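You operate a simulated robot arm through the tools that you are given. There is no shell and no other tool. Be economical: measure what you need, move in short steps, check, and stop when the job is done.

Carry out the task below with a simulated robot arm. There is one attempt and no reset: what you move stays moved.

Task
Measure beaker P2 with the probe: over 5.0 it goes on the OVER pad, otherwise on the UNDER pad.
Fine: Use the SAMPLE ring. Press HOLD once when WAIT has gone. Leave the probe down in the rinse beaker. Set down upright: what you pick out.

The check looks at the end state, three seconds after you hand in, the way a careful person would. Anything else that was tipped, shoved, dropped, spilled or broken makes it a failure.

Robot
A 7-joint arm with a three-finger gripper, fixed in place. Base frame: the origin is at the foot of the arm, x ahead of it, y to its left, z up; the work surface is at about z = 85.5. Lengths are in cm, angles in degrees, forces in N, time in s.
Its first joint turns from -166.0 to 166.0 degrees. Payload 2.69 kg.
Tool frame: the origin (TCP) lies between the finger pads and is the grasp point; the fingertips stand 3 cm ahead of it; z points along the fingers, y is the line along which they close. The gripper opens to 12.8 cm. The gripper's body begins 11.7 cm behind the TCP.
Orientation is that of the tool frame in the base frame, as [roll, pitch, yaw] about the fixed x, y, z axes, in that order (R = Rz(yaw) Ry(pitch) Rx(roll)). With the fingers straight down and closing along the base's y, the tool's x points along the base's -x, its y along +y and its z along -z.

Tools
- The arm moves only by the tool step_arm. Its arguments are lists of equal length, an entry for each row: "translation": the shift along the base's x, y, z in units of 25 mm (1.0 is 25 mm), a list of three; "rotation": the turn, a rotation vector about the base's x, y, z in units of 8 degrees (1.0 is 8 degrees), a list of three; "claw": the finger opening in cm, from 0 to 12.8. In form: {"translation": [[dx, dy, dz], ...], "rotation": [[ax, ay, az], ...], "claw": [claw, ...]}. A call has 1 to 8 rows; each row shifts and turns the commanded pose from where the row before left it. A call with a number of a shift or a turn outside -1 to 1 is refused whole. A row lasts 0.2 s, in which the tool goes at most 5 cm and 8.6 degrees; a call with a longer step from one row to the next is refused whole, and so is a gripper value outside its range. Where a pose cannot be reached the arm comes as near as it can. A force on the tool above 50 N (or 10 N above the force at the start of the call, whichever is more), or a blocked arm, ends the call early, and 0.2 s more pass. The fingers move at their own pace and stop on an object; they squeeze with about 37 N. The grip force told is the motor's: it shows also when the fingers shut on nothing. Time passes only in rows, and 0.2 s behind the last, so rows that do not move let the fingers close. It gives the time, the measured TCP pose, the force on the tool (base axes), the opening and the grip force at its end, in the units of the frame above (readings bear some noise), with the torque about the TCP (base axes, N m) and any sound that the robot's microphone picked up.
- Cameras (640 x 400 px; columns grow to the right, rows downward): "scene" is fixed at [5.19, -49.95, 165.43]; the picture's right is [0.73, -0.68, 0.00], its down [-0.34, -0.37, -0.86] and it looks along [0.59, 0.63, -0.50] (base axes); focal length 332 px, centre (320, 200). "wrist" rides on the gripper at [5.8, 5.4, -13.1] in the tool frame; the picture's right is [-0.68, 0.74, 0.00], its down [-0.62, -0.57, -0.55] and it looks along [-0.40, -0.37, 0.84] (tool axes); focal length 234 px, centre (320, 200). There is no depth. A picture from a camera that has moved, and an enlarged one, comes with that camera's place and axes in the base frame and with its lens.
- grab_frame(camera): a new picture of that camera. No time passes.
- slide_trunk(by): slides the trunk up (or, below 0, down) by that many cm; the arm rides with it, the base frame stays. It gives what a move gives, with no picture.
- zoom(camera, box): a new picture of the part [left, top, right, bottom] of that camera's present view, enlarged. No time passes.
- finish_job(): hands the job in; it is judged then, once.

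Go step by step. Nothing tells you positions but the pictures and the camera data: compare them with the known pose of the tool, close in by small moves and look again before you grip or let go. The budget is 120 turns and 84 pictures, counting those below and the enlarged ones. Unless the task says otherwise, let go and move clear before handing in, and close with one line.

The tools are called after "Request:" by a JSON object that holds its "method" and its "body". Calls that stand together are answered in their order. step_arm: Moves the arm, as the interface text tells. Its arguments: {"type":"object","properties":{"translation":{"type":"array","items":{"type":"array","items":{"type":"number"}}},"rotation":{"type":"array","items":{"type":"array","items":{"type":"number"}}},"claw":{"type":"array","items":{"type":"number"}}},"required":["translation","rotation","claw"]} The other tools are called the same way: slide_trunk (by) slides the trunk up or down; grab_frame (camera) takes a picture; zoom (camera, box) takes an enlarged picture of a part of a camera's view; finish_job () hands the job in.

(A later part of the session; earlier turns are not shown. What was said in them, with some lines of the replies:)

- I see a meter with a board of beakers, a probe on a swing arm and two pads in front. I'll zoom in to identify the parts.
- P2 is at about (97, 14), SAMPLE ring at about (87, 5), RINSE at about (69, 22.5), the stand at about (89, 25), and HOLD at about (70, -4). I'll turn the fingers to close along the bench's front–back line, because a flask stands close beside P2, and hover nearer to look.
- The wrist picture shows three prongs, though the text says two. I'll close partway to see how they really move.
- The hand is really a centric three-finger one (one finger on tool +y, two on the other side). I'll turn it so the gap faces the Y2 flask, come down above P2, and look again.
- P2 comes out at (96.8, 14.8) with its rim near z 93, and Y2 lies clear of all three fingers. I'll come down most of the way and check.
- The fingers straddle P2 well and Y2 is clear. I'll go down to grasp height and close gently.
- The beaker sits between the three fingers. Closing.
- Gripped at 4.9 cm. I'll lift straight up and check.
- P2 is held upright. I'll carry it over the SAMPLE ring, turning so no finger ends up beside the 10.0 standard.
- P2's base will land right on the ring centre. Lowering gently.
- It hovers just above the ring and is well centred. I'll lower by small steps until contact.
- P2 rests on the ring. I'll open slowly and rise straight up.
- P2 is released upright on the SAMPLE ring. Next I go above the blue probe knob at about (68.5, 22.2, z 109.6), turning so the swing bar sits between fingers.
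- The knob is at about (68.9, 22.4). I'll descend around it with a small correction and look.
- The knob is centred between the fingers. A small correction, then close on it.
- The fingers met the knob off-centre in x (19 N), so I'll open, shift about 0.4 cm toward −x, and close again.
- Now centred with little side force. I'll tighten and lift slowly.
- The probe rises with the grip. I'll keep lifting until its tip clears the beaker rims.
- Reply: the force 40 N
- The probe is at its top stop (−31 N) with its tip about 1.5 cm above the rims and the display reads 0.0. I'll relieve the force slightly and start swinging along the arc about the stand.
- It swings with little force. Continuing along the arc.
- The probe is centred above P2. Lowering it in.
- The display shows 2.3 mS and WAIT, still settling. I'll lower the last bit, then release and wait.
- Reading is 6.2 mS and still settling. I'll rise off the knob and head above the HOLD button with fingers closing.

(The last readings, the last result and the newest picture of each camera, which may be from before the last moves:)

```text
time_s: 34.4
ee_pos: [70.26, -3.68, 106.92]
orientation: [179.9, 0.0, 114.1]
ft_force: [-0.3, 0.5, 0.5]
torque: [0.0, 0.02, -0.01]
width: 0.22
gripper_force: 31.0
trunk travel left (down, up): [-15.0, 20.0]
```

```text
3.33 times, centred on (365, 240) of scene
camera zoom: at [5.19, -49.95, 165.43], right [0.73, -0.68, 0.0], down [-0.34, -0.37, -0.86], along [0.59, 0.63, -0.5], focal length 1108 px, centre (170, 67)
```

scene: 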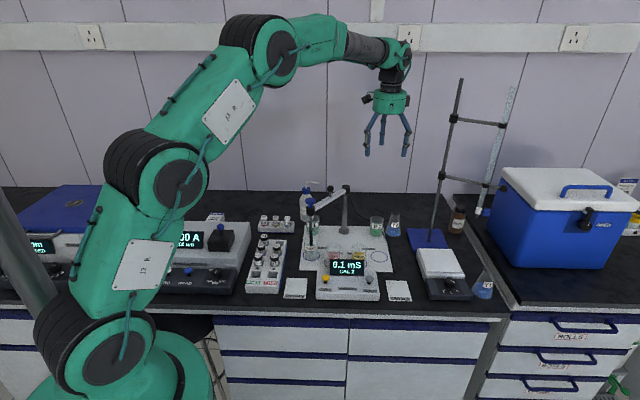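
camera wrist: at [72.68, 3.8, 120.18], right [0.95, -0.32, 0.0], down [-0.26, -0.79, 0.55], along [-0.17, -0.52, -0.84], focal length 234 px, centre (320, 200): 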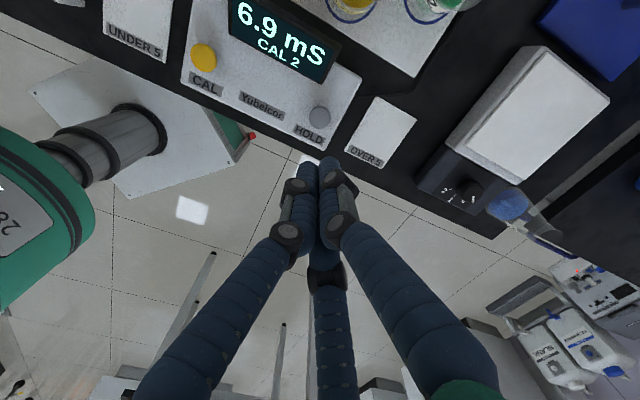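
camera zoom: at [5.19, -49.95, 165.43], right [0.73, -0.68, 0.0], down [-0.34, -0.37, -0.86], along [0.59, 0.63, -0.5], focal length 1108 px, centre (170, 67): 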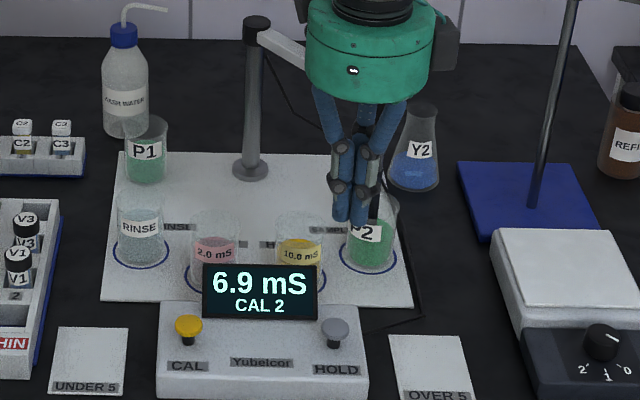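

WAIT has gone: P2 reads 6.9 mS, over 5, so it belongs on the OVER pad. HOLD triangulates to about (70.5, −3.0, z 91.2); I'll lower the closed tips just above it.

Request:
{"method": "step_arm", "body": {"translation": [[0.05, 0.12, -0.9], [0.05, 0.13, -0.9], [0, 0, -0.9], [0, 0, -0.9], [0, 0, -0.7], [0, 0, 0]], "rotation": [[0, 0, 0], [0, 0, 0], [0, 0, 0], [0, 0, 0], [0, 0, 0], [0, 0, 0]], "claw": [0, 0, 0, 0, 0, 0]}}

Request:
{"method": "grab_frame", "body": {"camera": "wrist"}}

Request:
{"method": "zoom", "body": {"camera": "scene", "box": [330, 220, 410, 300]}}

```text
time_s: 35.8
ee_pos: [70.33, -3.11, 96.24]
orientation: [-180.0, -0.1, 114.3]
ft_force: [0.3, 0.3, 0.0]
torque: [-0.03, 0.03, -0.01]
width: 0.2
gripper_force: 31.4
trunk travel left (down, up): [-15.0, 20.0]
```

```text
43 pictures are left
camera wrist: at [72.94, 4.5, 109.41], right [0.95, -0.32, 0.0], down [-0.26, -0.79, 0.55], along [-0.17, -0.52, -0.84], focal length 234 px, centre (320, 200)
```

wrist: 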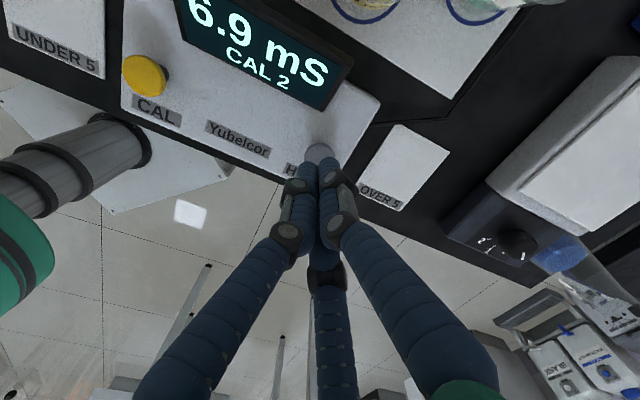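

```text
5.00 times, centred on (370, 260) of scene
camera zoom: at [5.19, -49.95, 165.43], right [0.73, -0.68, 0.0], down [-0.34, -0.37, -0.86], along [0.59, 0.63, -0.5], focal length 1662 px, centre (70, -100)
```

zoom: 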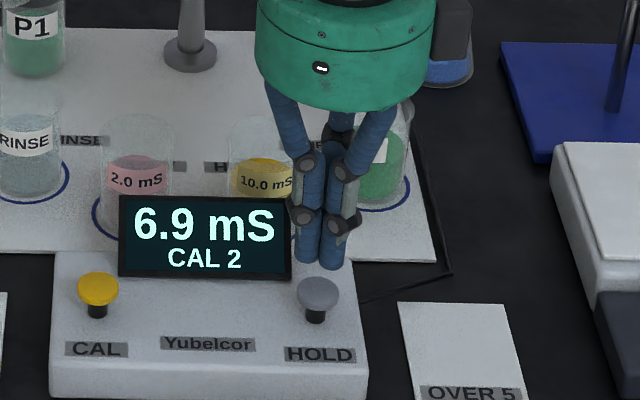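

The tips are lined up over the button. Pressing slowly, in one go.

Request:
{"method": "step_arm", "body": {"translation": [[0.04, 0.06, -0.2], [0, 0, -0.2], [0, 0, -0.15], [0, 0, -0.12], [0, 0, -0.1], [0, 0, -0.08]], "rotation": [[0, 0, 0], [0, 0, 0], [0, 0, 0], [0, 0, 0], [0, 0, 0], [0, 0, 0]], "claw": [0, 0, 0, 0, 0, 0]}}

Request:
{"method": "zoom", "body": {"camera": "scene", "box": [330, 220, 410, 300]}}

```text
time_s: 37.2
ee_pos: [70.5, -3.1, 94.08]
orientation: [-180.0, 0.0, 114.1]
ft_force: [0.2, -0.1, 0.2]
torque: [0.02, -0.01, 0.0]
width: 0.22
gripper_force: 31.3
trunk travel left (down, up): [-15.0, 20.0]
```

```text
5.00 times, centred on (370, 260) of scene
camera zoom: at [5.19, -49.95, 165.43], right [0.73, -0.68, 0.0], down [-0.34, -0.37, -0.86], along [0.59, 0.63, -0.5], focal length 1662 px, centre (70, -100)
```

zoom: 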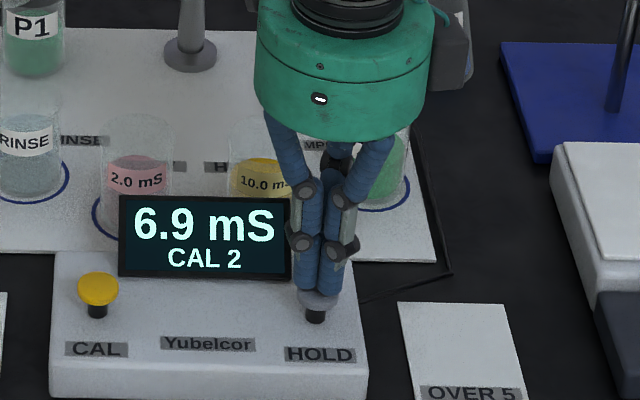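

No contact force yet, but the tips are right over the button. Continuing down in small steps.

Request:
{"method": "step_arm", "body": {"translation": [[0, 0, -0.06], [0, 0, -0.06], [0, 0, -0.06], [0, 0, -0.06], [0, 0, 0]], "rotation": [[0, 0, 0], [0, 0, 0], [0, 0, 0], [0, 0, 0], [0, 0, 0]], "claw": [0, 0, 0, 0, 0]}}

Request:
{"method": "zoom", "body": {"camera": "scene", "box": [330, 220, 410, 300]}}

```text
time_s: 38.4
ee_pos: [70.49, -3.21, 93.58]
orientation: [-180.0, 0.0, 114.1]
ft_force: [0.8, -0.1, 0.8]
torque: [0.0, 0.01, -0.02]
width: 0.2
gripper_force: 31.1
trunk travel left (down, up): [-15.0, 20.0]
```

```text
5.00 times, centred on (370, 260) of scene
camera zoom: at [5.19, -49.95, 165.43], right [0.73, -0.68, 0.0], down [-0.34, -0.37, -0.86], along [0.59, 0.63, -0.5], focal length 1662 px, centre (70, -100)
```

zoom: 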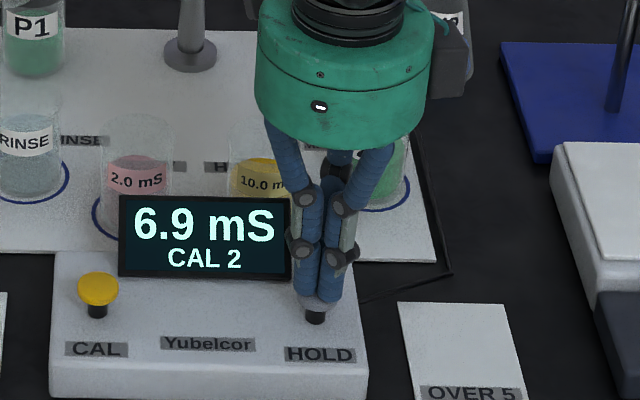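

Request:
{"method": "step_arm", "body": {"translation": [[0, 0, -0.06], [0, 0, -0.06], [0, 0, -0.06], [0, 0, -0.06], [0, 0, 0]], "rotation": [[0, 0, 0], [0, 0, 0], [0, 0, 0], [0, 0, 0], [0, 0, 0]], "claw": [0, 0, 0, 0, 0]}}

Request:
{"method": "zoom", "body": {"camera": "scene", "box": [330, 220, 410, 300]}}

```text
time_s: 39.6
ee_pos: [70.45, -3.09, 93.04]
orientation: [-179.9, 0.0, 114.1]
ft_force: [0.0, 0.1, 2.3]
torque: [0.03, 0.03, 0.01]
width: 0.18
gripper_force: 31.8
trunk travel left (down, up): [-15.0, 20.0]
```

```text
5.00 times, centred on (370, 260) of scene
camera zoom: at [5.19, -49.95, 165.43], right [0.73, -0.68, 0.0], down [-0.34, -0.37, -0.86], along [0.59, 0.63, -0.5], focal length 1662 px, centre (70, -100)
```

zoom: 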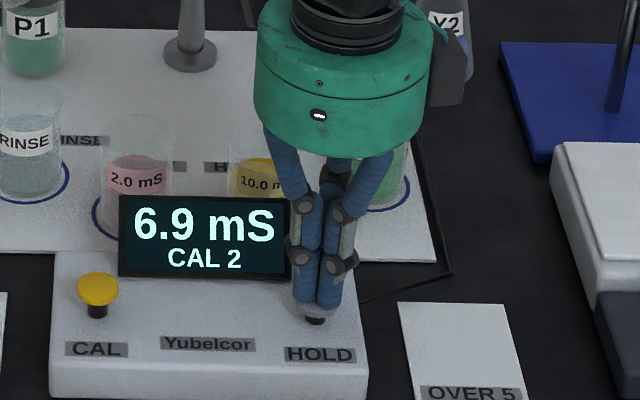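

Contact has begun (2.3 N on the spring). A little further to trip it.

Request:
{"method": "step_arm", "body": {"translation": [[0, 0, -0.05], [0, 0, -0.05], [0, 0, -0.05], [0, 0, 0]], "rotation": [[0, 0, 0], [0, 0, 0], [0, 0, 0], [0, 0, 0]], "claw": [0, 0, 0, 0]}}

Request:
{"method": "zoom", "body": {"camera": "scene", "box": [330, 220, 410, 300]}}

```text
time_s: 40.6
ee_pos: [70.53, -3.05, 92.66]
orientation: [179.9, 0.0, 114.3]
ft_force: [-0.2, -1.2, 4.1]
torque: [-0.07, 0.02, 0.05]
width: 0.22
gripper_force: 31.3
trunk travel left (down, up): [-15.0, 20.0]
heard: click
```

```text
5.00 times, centred on (370, 260) of scene
camera zoom: at [5.19, -49.95, 165.43], right [0.73, -0.68, 0.0], down [-0.34, -0.37, -0.86], along [0.59, 0.63, -0.5], focal length 1662 px, centre (70, -100)
```

zoom: 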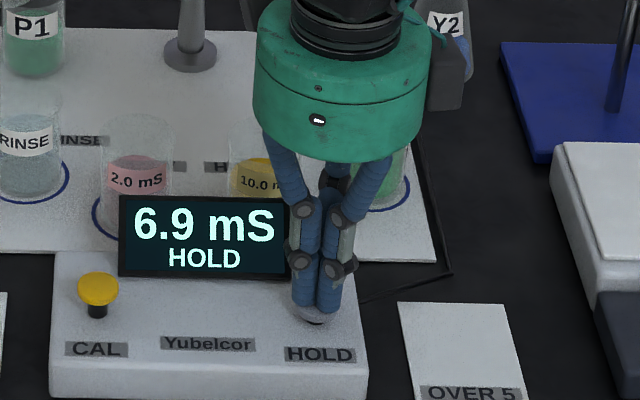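

A click, and the display holds 6.9 mS. I'll rise straight off and return above the probe knob.

Request:
{"method": "step_arm", "body": {"translation": [[0, 0, 0.8], [0, 0, 1], [0, 0, 1], [0, 0, 1], [0, 0, 1], [0, 0, 1], [0, 0, 1], [0, 0, 1]], "rotation": [[0, 0, 0], [0, 0, 0], [0, 0, 0], [0, 0, 0], [0, 0, 0], [0, 0, 0], [0, 0, 0], [0, 0, 0]], "claw": [0, 0, 0, 0, 0, 0, 0, 0]}}

Request:
{"method": "step_arm", "body": {"translation": [[0.8, 0.4, 1], [0.9, 0.46, 0.5], [0.9, 0.46, 0], [0.9, 0.46, 0], [0.9, 0.46, 0], [0.9, 0.46, 0], [0.7, 0.36, 0], [0.28, 0.14, 0]], "rotation": [[0, 0, 0], [0, 0, 0], [0, 0, 0], [0, 0, 0], [0, 0, 0], [0, 0, 0], [0, 0, 0], [0, 0, 0]], "claw": [2, 4, 6, 6.5, 6.5, 6.5, 6.5, 6.5]}}

Request:
{"method": "grab_frame", "body": {"camera": "wrist"}}

Request:
{"method": "zoom", "body": {"camera": "scene", "box": [310, 130, 430, 300]}}

```text
time_s: 42.4
ee_pos: [70.49, -3.11, 112.17]
orientation: [180.0, -0.1, 114.2]
ft_force: [0.1, 0.0, -0.3]
torque: [0.02, 0.03, 0.0]
width: 0.22
gripper_force: 31.2
trunk travel left (down, up): [-15.0, 20.0]
```

```text
time_s: 44.2
ee_pos: [86.15, 4.92, 115.9]
orientation: [180.0, 0.0, 114.3]
ft_force: [0.2, -0.2, -0.3]
torque: [0.03, 0.0, 0.03]
width: 6.48
gripper_force: 0.0
trunk travel left (down, up): [-15.0, 20.0]
```

```text
37 pictures are left
camera wrist: at [88.68, 12.54, 129.06], right [0.95, -0.32, 0.0], down [-0.26, -0.79, 0.55], along [-0.17, -0.52, -0.84], focal length 234 px, centre (320, 200)
```

wrist: 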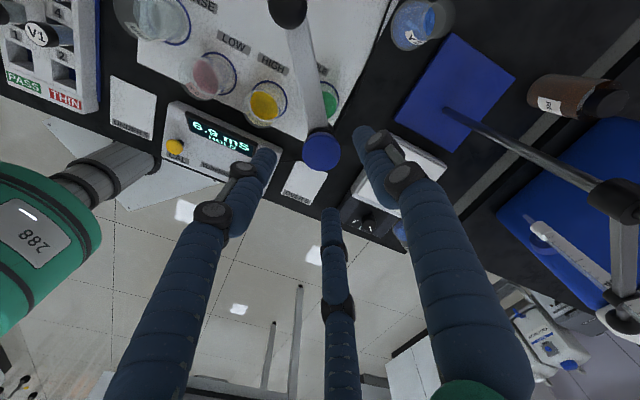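

```text
2.35 times, centred on (370, 215) of scene
camera zoom: at [5.19, -49.95, 165.43], right [0.73, -0.68, 0.0], down [-0.34, -0.37, -0.86], along [0.59, 0.63, -0.5], focal length 782 px, centre (202, 165)
```

zoom: 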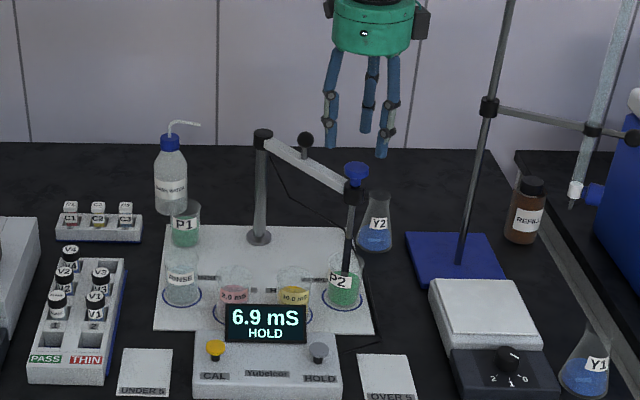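

The knob is centred under the open fingers. Descend, close and lift it again.

Request:
{"method": "step_arm", "body": {"translation": [[0, 0.02, -0.8], [0, 0.02, -0.8], [0, 0, -0.66], [0, 0, 0], [0, 0, 0], [0, 0, 0], [0, 0, 0], [0, 0, 0]], "rotation": [[0, 0, 0], [0, 0, 0], [0, 0, 0], [0, 0, 0], [0, 0, 0], [0, 0, 0], [0, 0, 0], [0, 0, 0]], "claw": [6.5, 6.5, 6.5, 5, 4, 3, 2, 1.5]}}

```text
time_s: 46.0
ee_pos: [86.2, 4.88, 110.21]
orientation: [180.0, 0.1, 114.1]
ft_force: [-1.1, -11.9, -1.9]
torque: [-0.34, -0.09, 0.0]
width: 3.3
gripper_force: 45.1
trunk travel left (down, up): [-15.0, 20.0]
```

Gripped with a small radial force. Lifting the probe out.

Request:
{"method": "step_arm", "body": {"translation": [[0, -0.02, 0.3], [0, 0, 0.5], [0, 0, 0.5], [0, 0, 0.5], [0, 0, 0.5], [0, 0, 0.5], [0, 0, 0.2]], "rotation": [[0, 0, 0], [0, 0, 0], [0, 0, 0], [0, 0, 0], [0, 0, 0], [0, 0, 0], [0, 0, 0]], "claw": [1.5, 1.5, 1.5, 1.5, 1.5, 1.5, 1.5]}}

Request:
{"method": "zoom", "body": {"camera": "scene", "box": [310, 160, 420, 300]}}

```text
time_s: 47.6
ee_pos: [86.16, 4.89, 117.67]
orientation: [-179.9, -0.1, 114.1]
ft_force: [-0.2, -11.9, 0.9]
torque: [-0.21, -0.05, -0.19]
width: 3.31
gripper_force: 45.1
trunk travel left (down, up): [-15.0, 20.0]
```

```text
2.86 times, centred on (365, 230) of scene
camera zoom: at [5.19, -49.95, 165.43], right [0.73, -0.68, 0.0], down [-0.34, -0.37, -0.86], along [0.59, 0.63, -0.5], focal length 950 px, centre (191, 114)
```

zoom: 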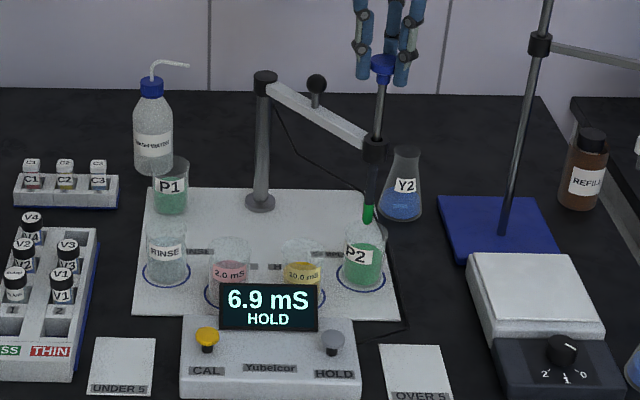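

The probe tip is clear of P2's rim and the reading stays held. Swinging back along the arc.

Request:
{"method": "step_arm", "body": {"translation": [[-0.532, 0.05, 0.02], [-0.528, 0.12, 0], [-0.516, 0.156, 0], [-0.504, 0.188, 0], [-0.492, 0.22, 0], [-0.476, 0.26, 0]], "rotation": [[0, 0, -0.48], [0, 0, -0.48], [0, 0, -0.48], [0, 0, -0.48], [0, 0, -0.48], [0, 0, -0.48]], "claw": [1.5, 1.5, 1.5, 1.5, 1.5, 1.5]}}

Request:
{"method": "step_arm", "body": {"translation": [[-0.476, 0.296, 0], [-0.456, 0.328, 0], [-0.432, 0.36, 0], [-0.404, 0.388, 0], [-0.376, 0.412, 0], [-0.348, 0.444, 0]], "rotation": [[0, 0, -0.5], [0, 0, -0.5], [0, 0, -0.5], [0, 0, -0.5], [0, 0, -0.5], [0, 0, -0.5]], "claw": [1.5, 1.5, 1.5, 1.5, 1.5, 1.5]}}

Request:
{"method": "zoom", "body": {"camera": "scene", "box": [290, 160, 400, 300]}}

```text
time_s: 49.0
ee_pos: [78.54, 7.41, 117.89]
orientation: [-179.9, 0.0, 91.1]
ft_force: [-11.4, -17.2, 1.6]
torque: [-0.47, -0.02, 0.18]
width: 3.32
gripper_force: 45.2
trunk travel left (down, up): [-15.0, 20.0]
```

```text
time_s: 50.4
ee_pos: [72.3, 13.02, 117.8]
orientation: [179.9, -0.1, 67.1]
ft_force: [-14.8, -8.2, 3.1]
torque: [-0.28, 0.3, 0.3]
width: 3.31
gripper_force: 44.8
trunk travel left (down, up): [-15.0, 20.0]
```

```text
2.86 times, centred on (345, 230) of scene
camera zoom: at [5.19, -49.95, 165.43], right [0.73, -0.68, 0.0], down [-0.34, -0.37, -0.86], along [0.59, 0.63, -0.5], focal length 950 px, centre (249, 114)
```

zoom: 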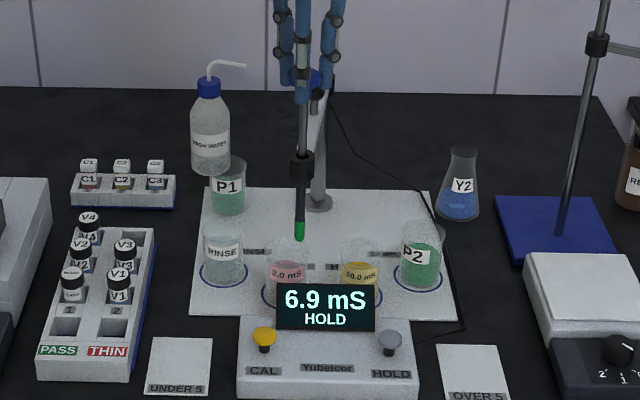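

Request:
{"method": "step_arm", "body": {"translation": [[-0.346, 0.444, 0], [-0.304, 0.474, 0], [-0.248, 0.504, 0], [-0.212, 0.516, 0], [-0.176, 0.536, 0], [-0.14, 0.544, 0]], "rotation": [[0, 0, -0.5], [0, 0, -0.5], [0, 0, -0.5], [0, 0, -0.5], [0, 0, -0.5], [0, 0, -0.5]], "claw": [1.5, 1.5, 1.5, 1.5, 1.5, 1.5]}}

Request:
{"method": "step_arm", "body": {"translation": [[-0.08, 0.412, 0], [-0.056, 0.416, 0], [0, 0, 0]], "rotation": [[0, 0, -0.375], [0, 0, -0.375], [0, 0, 0]], "claw": [1.5, 1.5, 1.5]}}

Request:
{"method": "zoom", "body": {"camera": "scene", "box": [280, 180, 380, 280]}}

```text
time_s: 51.8
ee_pos: [68.86, 20.52, 117.8]
orientation: [-180.0, -0.2, 43.1]
ft_force: [-4.8, 0.4, 0.5]
torque: [-0.23, -0.04, 0.29]
width: 3.29
gripper_force: 44.7
trunk travel left (down, up): [-15.0, 20.0]
```

```text
time_s: 52.6
ee_pos: [68.48, 22.71, 117.77]
orientation: [179.9, 0.1, 37.1]
ft_force: [-7.6, -1.1, -0.3]
torque: [-0.04, 0.1, 0.09]
width: 3.32
gripper_force: 44.8
trunk travel left (down, up): [-15.0, 20.0]
```

```text
4.00 times, centred on (330, 230) of scene
camera zoom: at [5.19, -49.95, 165.43], right [0.73, -0.68, 0.0], down [-0.34, -0.37, -0.86], along [0.59, 0.63, -0.5], focal length 1329 px, centre (280, 80)
```

zoom: 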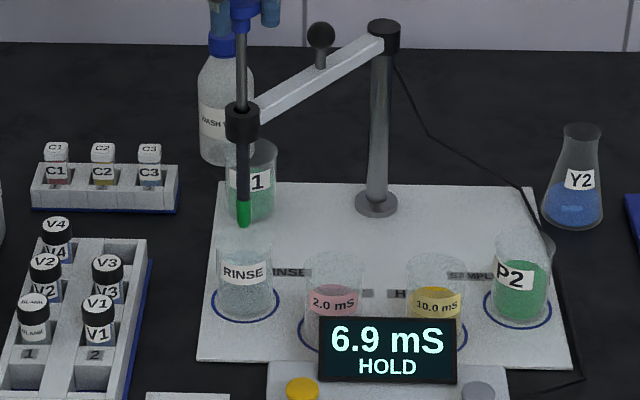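

The probe is back above the rinse beaker at its original spot. Lowering it fully.

Request:
{"method": "step_arm", "body": {"translation": [[0, 0, -0.4], [0, 0, -0.5], [0, 0, -0.5], [0, 0, -0.5], [0, 0, -0.5], [0, 0, -0.4], [0, 0, -0.2]], "rotation": [[0, 0, 0], [0, 0, 0], [0, 0, 0], [0, 0, 0], [0, 0, 0], [0, 0, 0], [0, 0, 0]], "claw": [1.5, 1.5, 1.5, 1.5, 1.5, 1.5, 1.5]}}

Request:
{"method": "zoom", "body": {"camera": "scene", "box": [280, 180, 380, 280]}}

```text
time_s: 54.2
ee_pos: [68.56, 22.56, 110.16]
orientation: [-179.9, -0.1, 37.1]
ft_force: [-1.4, -1.1, 3.2]
torque: [-0.16, 0.22, -0.22]
width: 3.32
gripper_force: 45.3
trunk travel left (down, up): [-15.0, 20.0]
```

```text
4.00 times, centred on (330, 230) of scene
camera zoom: at [5.19, -49.95, 165.43], right [0.73, -0.68, 0.0], down [-0.34, -0.37, -0.86], along [0.59, 0.63, -0.5], focal length 1329 px, centre (280, 80)
```

zoom: 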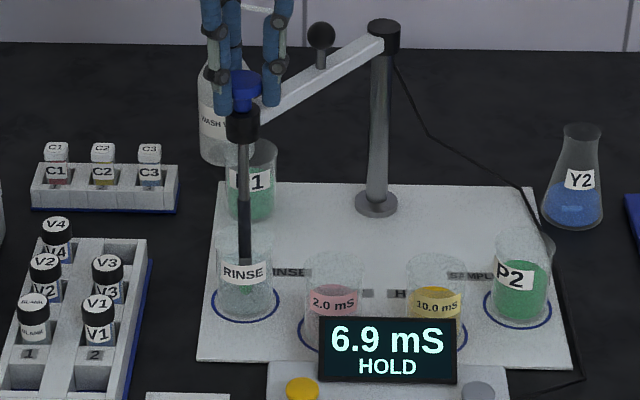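

The probe is down in RINSE. I'll release it, rise clear and return toward P2.

Request:
{"method": "step_arm", "body": {"translation": [[0, 0, 0], [0, 0, 0], [0, 0, 0], [0, 0, 0.8], [0, 0, 1], [0, 0, 1], [0, 0, 1]], "rotation": [[0, 0, 0], [0, 0, 0], [0, 0, 0], [0, 0, 0], [0, 0, 0], [0, 0, 0], [0, 0, 0]], "claw": [2.5, 4.5, 6.5, 6.5, 6.5, 6.5, 6.5]}}

Request:
{"method": "step_arm", "body": {"translation": [[0.885, -0.88, 0], [0.885, -0.88, 0], [0.885, -0.88, 0], [0.885, -0.88, 0], [0.885, -0.88, -0.8], [0.885, -0.88, -0.9], [0.885, -0.88, -0.9], [0.885, -0.88, -0.9]], "rotation": [[0, 0, 0.59], [0, 0, 0.59], [0, 0, 0.59], [0, 0, 0.59], [0, 0, 0.59], [0, 0, 0.59], [0, 0, 0.59], [0, 0, 0.59]], "claw": [7, 7.5, 8, 8, 8, 8, 8, 8]}}

Request:
{"method": "grab_frame", "body": {"camera": "wrist"}}

Request:
{"method": "zoom", "body": {"camera": "scene", "box": [290, 150, 430, 310]}}

```text
time_s: 55.8
ee_pos: [68.42, 22.76, 119.74]
orientation: [-179.9, 0.0, 37.0]
ft_force: [0.7, 0.0, -0.2]
torque: [0.0, 0.03, 0.01]
width: 6.48
gripper_force: 0.1
trunk travel left (down, up): [-15.0, 20.0]
```

```text
time_s: 57.6
ee_pos: [86.18, 4.6, 111.11]
orientation: [-179.9, 0.0, 75.0]
ft_force: [0.4, 0.5, 0.1]
torque: [-0.02, -0.06, 0.02]
width: 8.02
gripper_force: 0.1
trunk travel left (down, up): [-15.0, 20.0]
```

```text
31 pictures are left
camera wrist: at [92.94, 8.9, 124.18], right [0.54, -0.84, 0.0], down [-0.71, -0.45, 0.55], along [-0.46, -0.29, -0.84], focal length 234 px, centre (320, 200)
```

wrist: 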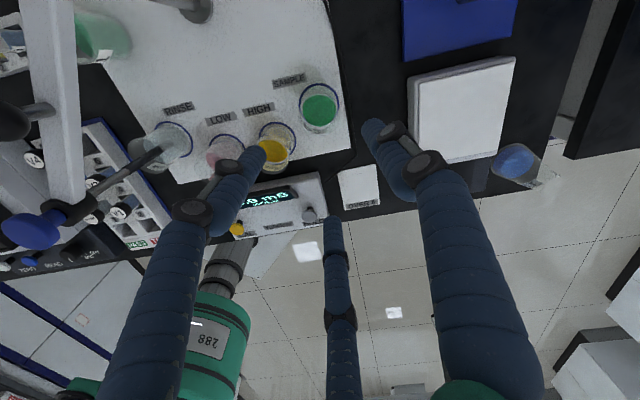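

```text
2.50 times, centred on (360, 230) of scene
camera zoom: at [5.19, -49.95, 165.43], right [0.73, -0.68, 0.0], down [-0.34, -0.37, -0.86], along [0.59, 0.63, -0.5], focal length 831 px, centre (220, 125)
```

zoom: 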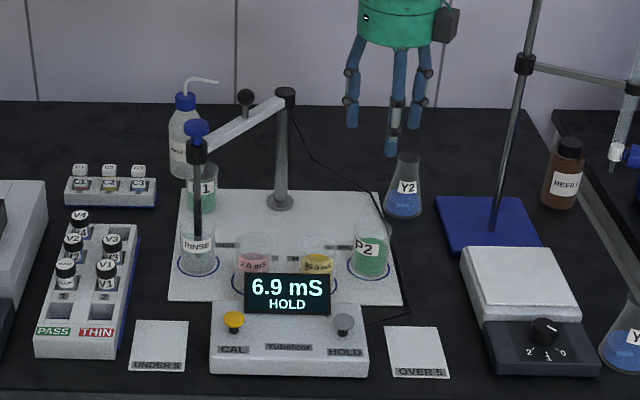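

P2 stands undisturbed on its ring. I'll descend over it at the pose where I released it.

Request:
{"method": "step_arm", "body": {"translation": [[0.02, 0.06, -0.95], [0.02, 0.07, -0.95], [0, 0, -0.95], [0, 0, -0.95], [0, 0, -0.95], [0, 0, -0.8]], "rotation": [[0, 0, 0], [0, 0, 0], [0, 0, 0], [0, 0, 0], [0, 0, 0], [0, 0, 0]], "claw": [8, 8, 8, 8, 8, 8]}}

Request:
{"method": "zoom", "body": {"camera": "scene", "box": [330, 180, 420, 270]}}

Request:
{"method": "grab_frame", "body": {"camera": "wrist"}}

```text
time_s: 59.0
ee_pos: [86.18, 5.38, 97.05]
orientation: [-179.9, 0.0, 74.9]
ft_force: [-0.2, -0.4, -0.1]
torque: [0.0, 0.01, 0.04]
width: 7.98
gripper_force: 0.0
trunk travel left (down, up): [-15.0, 20.0]
```

```text
4.44 times, centred on (375, 225) of scene
camera zoom: at [5.19, -49.95, 165.43], right [0.73, -0.68, 0.0], down [-0.34, -0.37, -0.86], along [0.59, 0.63, -0.5], focal length 1477 px, centre (76, 89)
```

zoom: 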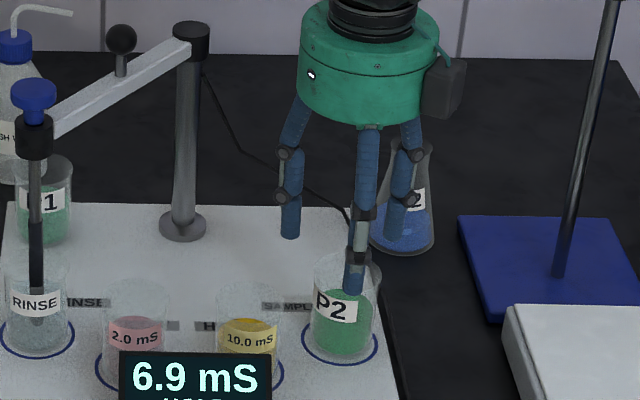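

```text
28 pictures are left
camera wrist: at [93.0, 9.57, 110.12], right [0.53, -0.85, 0.0], down [-0.71, -0.45, 0.55], along [-0.46, -0.29, -0.84], focal length 234 px, centre (320, 200)
```

wrist: 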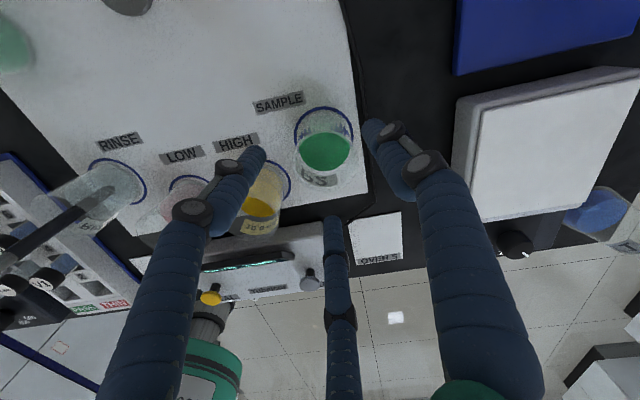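

I drifted 0.45 cm in y; correct first, then go down to grasp height.

Request:
{"method": "step_arm", "body": {"translation": [[0.04, -0.18, 0], [0, 0, -0.7], [0, 0, -0.7], [0, 0, -0.7], [0, 0, -0.46], [0, 0, 0]], "rotation": [[0, 0, 0], [0, 0, 0], [0, 0, 0], [0, 0, 0], [0, 0, 0], [0, 0, 0]], "claw": [8, 8, 8, 8, 8, 8]}}

Request:
{"method": "zoom", "body": {"camera": "scene", "box": [340, 190, 410, 260]}}

```text
time_s: 60.4
ee_pos: [86.36, 4.92, 90.73]
orientation: [179.9, -0.1, 74.9]
ft_force: [0.3, 0.0, -1.0]
torque: [0.0, 0.01, 0.01]
width: 7.99
gripper_force: 0.0
trunk travel left (down, up): [-15.0, 20.0]
```

```text
5.71 times, centred on (375, 225) of scene
camera zoom: at [5.19, -49.95, 165.43], right [0.73, -0.68, 0.0], down [-0.34, -0.37, -0.86], along [0.59, 0.63, -0.5], focal length 1899 px, centre (6, 57)
```

zoom: 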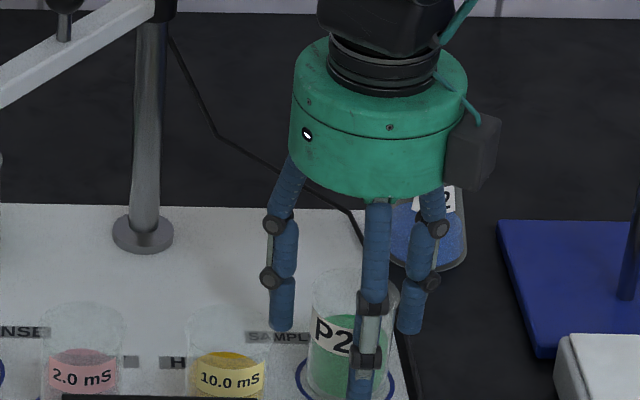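

Good. Close on P2 and lift straight up to clear the meter.

Request:
{"method": "step_arm", "body": {"translation": [[0, 0, 0], [0, 0, 0], [0, 0, 0], [0, 0, 0], [0, 0, 0.3], [0, 0, 0.5], [0, 0, 0.6], [0, 0, 0.6]], "rotation": [[0, 0, 0], [0, 0, 0], [0, 0, 0], [0, 0, 0], [0, 0, 0], [0, 0, 0], [0, 0, 0], [0, 0, 0]], "claw": [6.5, 5.3, 4.5, 4.5, 4.5, 4.5, 4.5, 4.5]}}

Request:
{"method": "step_arm", "body": {"translation": [[0, 0, 0.6], [0, 0, 0.6], [0, 0, 0.3], [0, 0, 0]], "rotation": [[0, 0, 0], [0, 0, 0], [0, 0, 0], [0, 0, 0]], "claw": [4.5, 4.5, 4.5, 4.5]}}

Request:
{"method": "zoom", "body": {"camera": "scene", "box": [310, 170, 430, 310]}}

```text
time_s: 62.2
ee_pos: [86.44, 4.89, 95.72]
orientation: [-180.0, -0.1, 74.9]
ft_force: [-0.6, 0.5, -0.3]
torque: [0.0, 0.01, -0.01]
width: 4.92
gripper_force: 37.2
trunk travel left (down, up): [-15.0, 20.0]
```

```text
time_s: 63.2
ee_pos: [86.4, 4.86, 99.43]
orientation: [179.9, -0.1, 74.8]
ft_force: [0.4, -0.3, -1.5]
torque: [-0.03, 0.02, 0.01]
width: 4.92
gripper_force: 37.0
trunk travel left (down, up): [-15.0, 20.0]
```

```text
2.86 times, centred on (370, 240) of scene
camera zoom: at [5.19, -49.95, 165.43], right [0.73, -0.68, 0.0], down [-0.34, -0.37, -0.86], along [0.59, 0.63, -0.5], focal length 950 px, centre (177, 86)
```

zoom: 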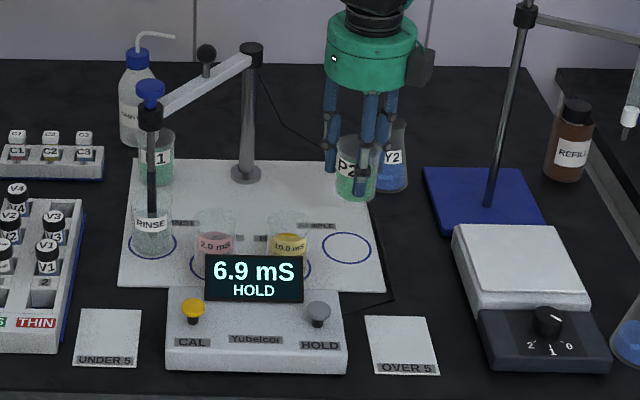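

P2 is held upright. Carrying it over the OVER pad at about (78.1, −9.7).

Request:
{"method": "step_arm", "body": {"translation": [[-0.228, -0.4, 0], [-0.485, -0.85, 0], [-0.513, -0.9, 0], [-0.513, -0.9, 0], [-0.513, -0.9, 0], [-0.513, -0.9, 0], [-0.428, -0.75, 0], [-0.125, -0.22, 0]], "rotation": [[0, 0, 0], [0, 0, 0], [0, 0, 0], [0, 0, 0], [0, 0, 0], [0, 0, 0], [0, 0, 0], [0, 0, 0]], "claw": [4.5, 4.5, 4.5, 4.5, 4.5, 4.5, 4.5, 4.5]}}

Request:
{"method": "step_arm", "body": {"translation": [[0, 0, -0.4], [0, 0, -0.6], [0, 0, -0.5], [0, 0, -0.2], [0, 0, 0]], "rotation": [[0, 0, 0], [0, 0, 0], [0, 0, 0], [0, 0, 0], [0, 0, 0]], "claw": [4.5, 4.5, 4.5, 4.5, 4.5]}}

Request:
{"method": "zoom", "body": {"camera": "scene", "box": [350, 220, 450, 310]}}

Request:
{"method": "grab_frame", "body": {"camera": "wrist"}}

```text
time_s: 65.0
ee_pos: [77.93, -9.81, 99.33]
orientation: [-180.0, 0.0, 74.9]
ft_force: [1.4, -0.6, -0.8]
torque: [0.01, 0.02, -0.03]
width: 4.9
gripper_force: 37.3
trunk travel left (down, up): [-15.0, 20.0]
```

```text
time_s: 66.2
ee_pos: [78.01, -9.72, 95.14]
orientation: [-180.0, 0.0, 74.9]
ft_force: [0.0, 0.0, -1.6]
torque: [0.0, -0.01, -0.01]
width: 4.9
gripper_force: 37.3
trunk travel left (down, up): [-15.0, 20.0]
```

```text
4.44 times, centred on (400, 265) of scene
camera zoom: at [5.19, -49.95, 165.43], right [0.73, -0.68, 0.0], down [-0.34, -0.37, -0.86], along [0.59, 0.63, -0.5], focal length 1477 px, centre (-36, -89)
```

zoom: 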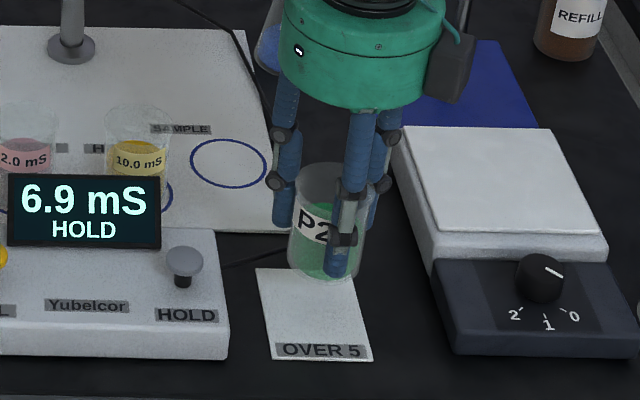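

```text
24 pictures are left
camera wrist: at [84.79, -5.35, 108.21], right [0.53, -0.85, 0.0], down [-0.71, -0.45, 0.55], along [-0.46, -0.29, -0.84], focal length 234 px, centre (320, 200)
```

wrist: 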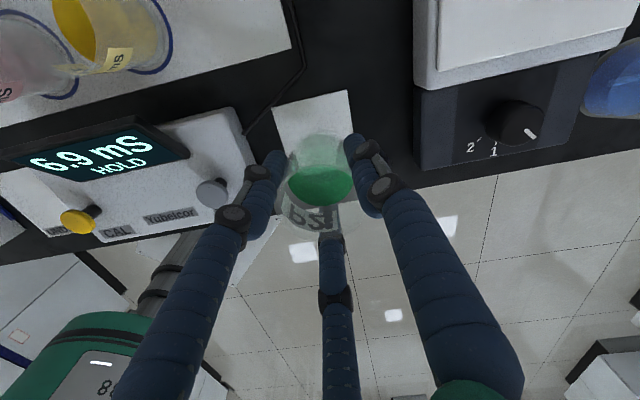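

It will land slightly behind and right of the pad's centre; I'll shift a little toward the front-left and lower.

Request:
{"method": "step_arm", "body": {"translation": [[-0.18, -0.08, 0], [0, 0, -0.4], [0, 0, -0.5], [0, 0, -0.5], [0, 0, -0.3], [0, 0, 0]], "rotation": [[0, 0, 0], [0, 0, 0], [0, 0, 0], [0, 0, 0], [0, 0, 0], [0, 0, 0]], "claw": [4.5, 4.5, 4.5, 4.5, 4.5, 4.5]}}

Request:
{"method": "zoom", "body": {"camera": "scene", "box": [370, 250, 430, 310]}}

```text
time_s: 67.6
ee_pos: [77.72, -9.9, 90.98]
orientation: [-180.0, 0.0, 74.9]
ft_force: [-0.1, -0.1, -0.2]
torque: [0.01, 0.01, 0.02]
width: 4.92
gripper_force: 37.4
trunk travel left (down, up): [-15.0, 20.0]
```

```text
6.67 times, centred on (400, 280) of scene
camera zoom: at [5.19, -49.95, 165.43], right [0.73, -0.68, 0.0], down [-0.34, -0.37, -0.86], along [0.59, 0.63, -0.5], focal length 2216 px, centre (-213, -333)
```

zoom: 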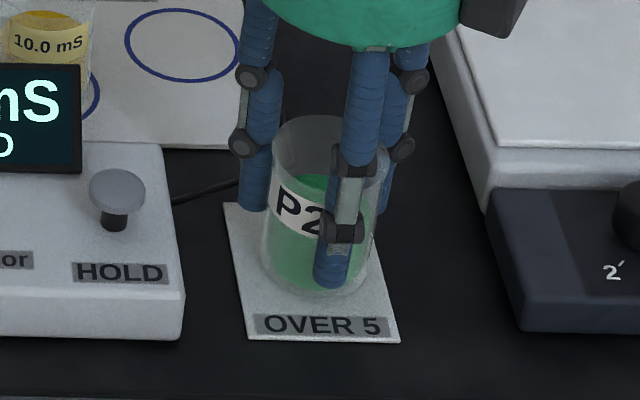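

Nearly down, centred left–right. A slight shift back, then small steps until contact.

Request:
{"method": "step_arm", "body": {"translation": [[0.1, 0.11, -0.06], [0, 0, -0.08], [0, 0, -0.06], [0, 0, -0.04], [0, 0, -0.04], [0, 0, 0]], "rotation": [[0, 0, 0], [0, 0, 0], [0, 0, 0], [0, 0, 0], [0, 0, 0], [0, 0, 0]], "claw": [4.5, 4.5, 4.5, 4.5, 4.5, 4.5]}}

Request:
{"method": "zoom", "body": {"camera": "scene", "box": [370, 250, 430, 310]}}

```text
time_s: 69.0
ee_pos: [77.92, -9.67, 90.55]
orientation: [179.9, 0.0, 74.8]
ft_force: [-5.9, 4.6, 25.6]
torque: [0.14, 0.3, 0.05]
width: 4.92
gripper_force: 37.1
trunk travel left (down, up): [-15.0, 20.0]
```

```text
6.67 times, centred on (400, 280) of scene
camera zoom: at [5.19, -49.95, 165.43], right [0.73, -0.68, 0.0], down [-0.34, -0.37, -0.86], along [0.59, 0.63, -0.5], focal length 2216 px, centre (-213, -333)
```

zoom: 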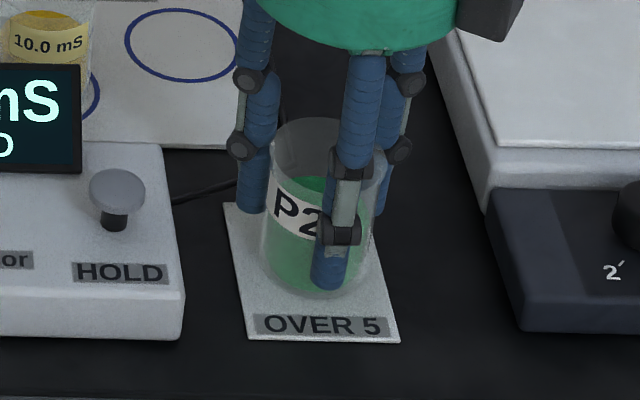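

It rests on the pad with 25 N; I'll ease the press, then open and rise.

Request:
{"method": "step_arm", "body": {"translation": [[0, 0, 0.05], [0, 0, 0.02], [0, 0, 0]], "rotation": [[0, 0, 0], [0, 0, 0], [0, 0, 0]], "claw": [4.5, 4.5, 4.5]}}

```text
time_s: 69.8
ee_pos: [77.96, -9.57, 90.38]
orientation: [179.9, 0.0, 75.0]
ft_force: [2.8, 4.4, 21.8]
torque: [0.09, -0.2, 0.01]
width: 4.93
gripper_force: 37.4
trunk travel left (down, up): [-15.0, 20.0]
```

Request:
{"method": "step_arm", "body": {"translation": [[0, 0, 0.05], [0, 0, 0.04], [0, 0, 0]], "rotation": [[0, 0, 0], [0, 0, 0], [0, 0, 0]], "claw": [4.5, 4.5, 4.5]}}

```text
time_s: 70.6
ee_pos: [77.87, -9.58, 90.49]
orientation: [-179.9, 0.0, 74.9]
ft_force: [1.7, -0.3, 5.8]
torque: [-0.13, -0.19, 0.02]
width: 4.89
gripper_force: 37.2
trunk travel left (down, up): [-15.0, 20.0]
```

The press is down to about 6 N. Opening slowly and rising.

Request:
{"method": "step_arm", "body": {"translation": [[0, 0, 0], [0, 0, 0], [0, 0, 0], [0, 0, 0.4], [0, 0, 0.8], [0, 0, 0.9], [0, 0, 1], [0, 0, 1]], "rotation": [[0, 0, 0], [0, 0, 0], [0, 0, 0], [0, 0, 0], [0, 0, 0], [0, 0, 0], [0, 0, 0], [0, 0, 0]], "claw": [5.3, 6.3, 7.3, 7.5, 7.5, 7.5, 7.5, 7.5]}}

Request:
{"method": "step_arm", "body": {"translation": [[0, 0, 1], [0, 0, 1], [0, 0, 1], [0, 0, 1]], "rotation": [[0, 0, 0], [0, 0, 0], [0, 0, 0], [0, 0, 0]], "claw": [7.5, 7.5, 7.5, 7.5]}}

Request:
{"method": "zoom", "body": {"camera": "scene", "box": [280, 170, 440, 310]}}

Request:
{"method": "zoom", "body": {"camera": "scene", "box": [350, 230, 450, 310]}}

```text
time_s: 72.4
ee_pos: [77.96, -9.68, 100.78]
orientation: [-180.0, -0.1, 74.9]
ft_force: [-0.2, 1.2, 0.1]
torque: [0.01, 0.02, -0.02]
width: 7.52
gripper_force: 0.0
trunk travel left (down, up): [-15.0, 20.0]
```

```text
time_s: 73.4
ee_pos: [77.84, -9.56, 110.78]
orientation: [180.0, 0.0, 74.9]
ft_force: [0.6, 0.3, 0.0]
torque: [-0.01, 0.01, -0.01]
width: 7.51
gripper_force: 0.0
trunk travel left (down, up): [-15.0, 20.0]
```

```text
2.86 times, centred on (360, 240) of scene
camera zoom: at [5.19, -49.95, 165.43], right [0.73, -0.68, 0.0], down [-0.34, -0.37, -0.86], along [0.59, 0.63, -0.5], focal length 950 px, centre (206, 86)
```

zoom: 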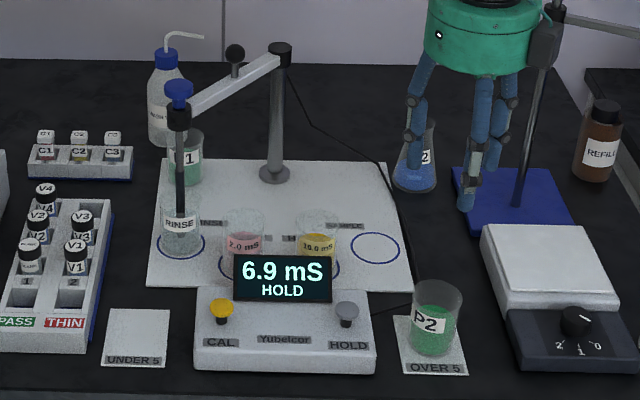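

```text
5.00 times, centred on (400, 270) of scene
camera zoom: at [5.19, -49.95, 165.43], right [0.73, -0.68, 0.0], down [-0.34, -0.37, -0.86], along [0.59, 0.63, -0.5], focal length 1662 px, centre (-80, -150)
```

zoom: 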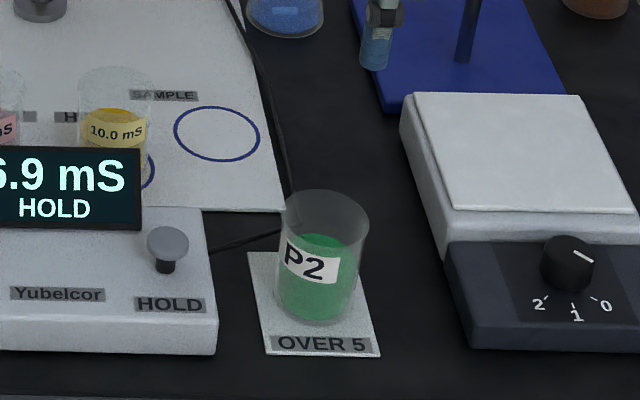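

P2 stands upright on the OVER pad, the reading is held at 6.9 mS, the probe is down in the rinse beaker, and the arm is clear. Handing in.

Request:
{"method": "finish_job", "body": {}}

```text
The job is handed in.
```

P2 read 6.9 mS, over 5.0, so it now stands upright on the OVER pad, with HOLD pressed once after WAIT cleared and the probe left down in the rinse beaker.
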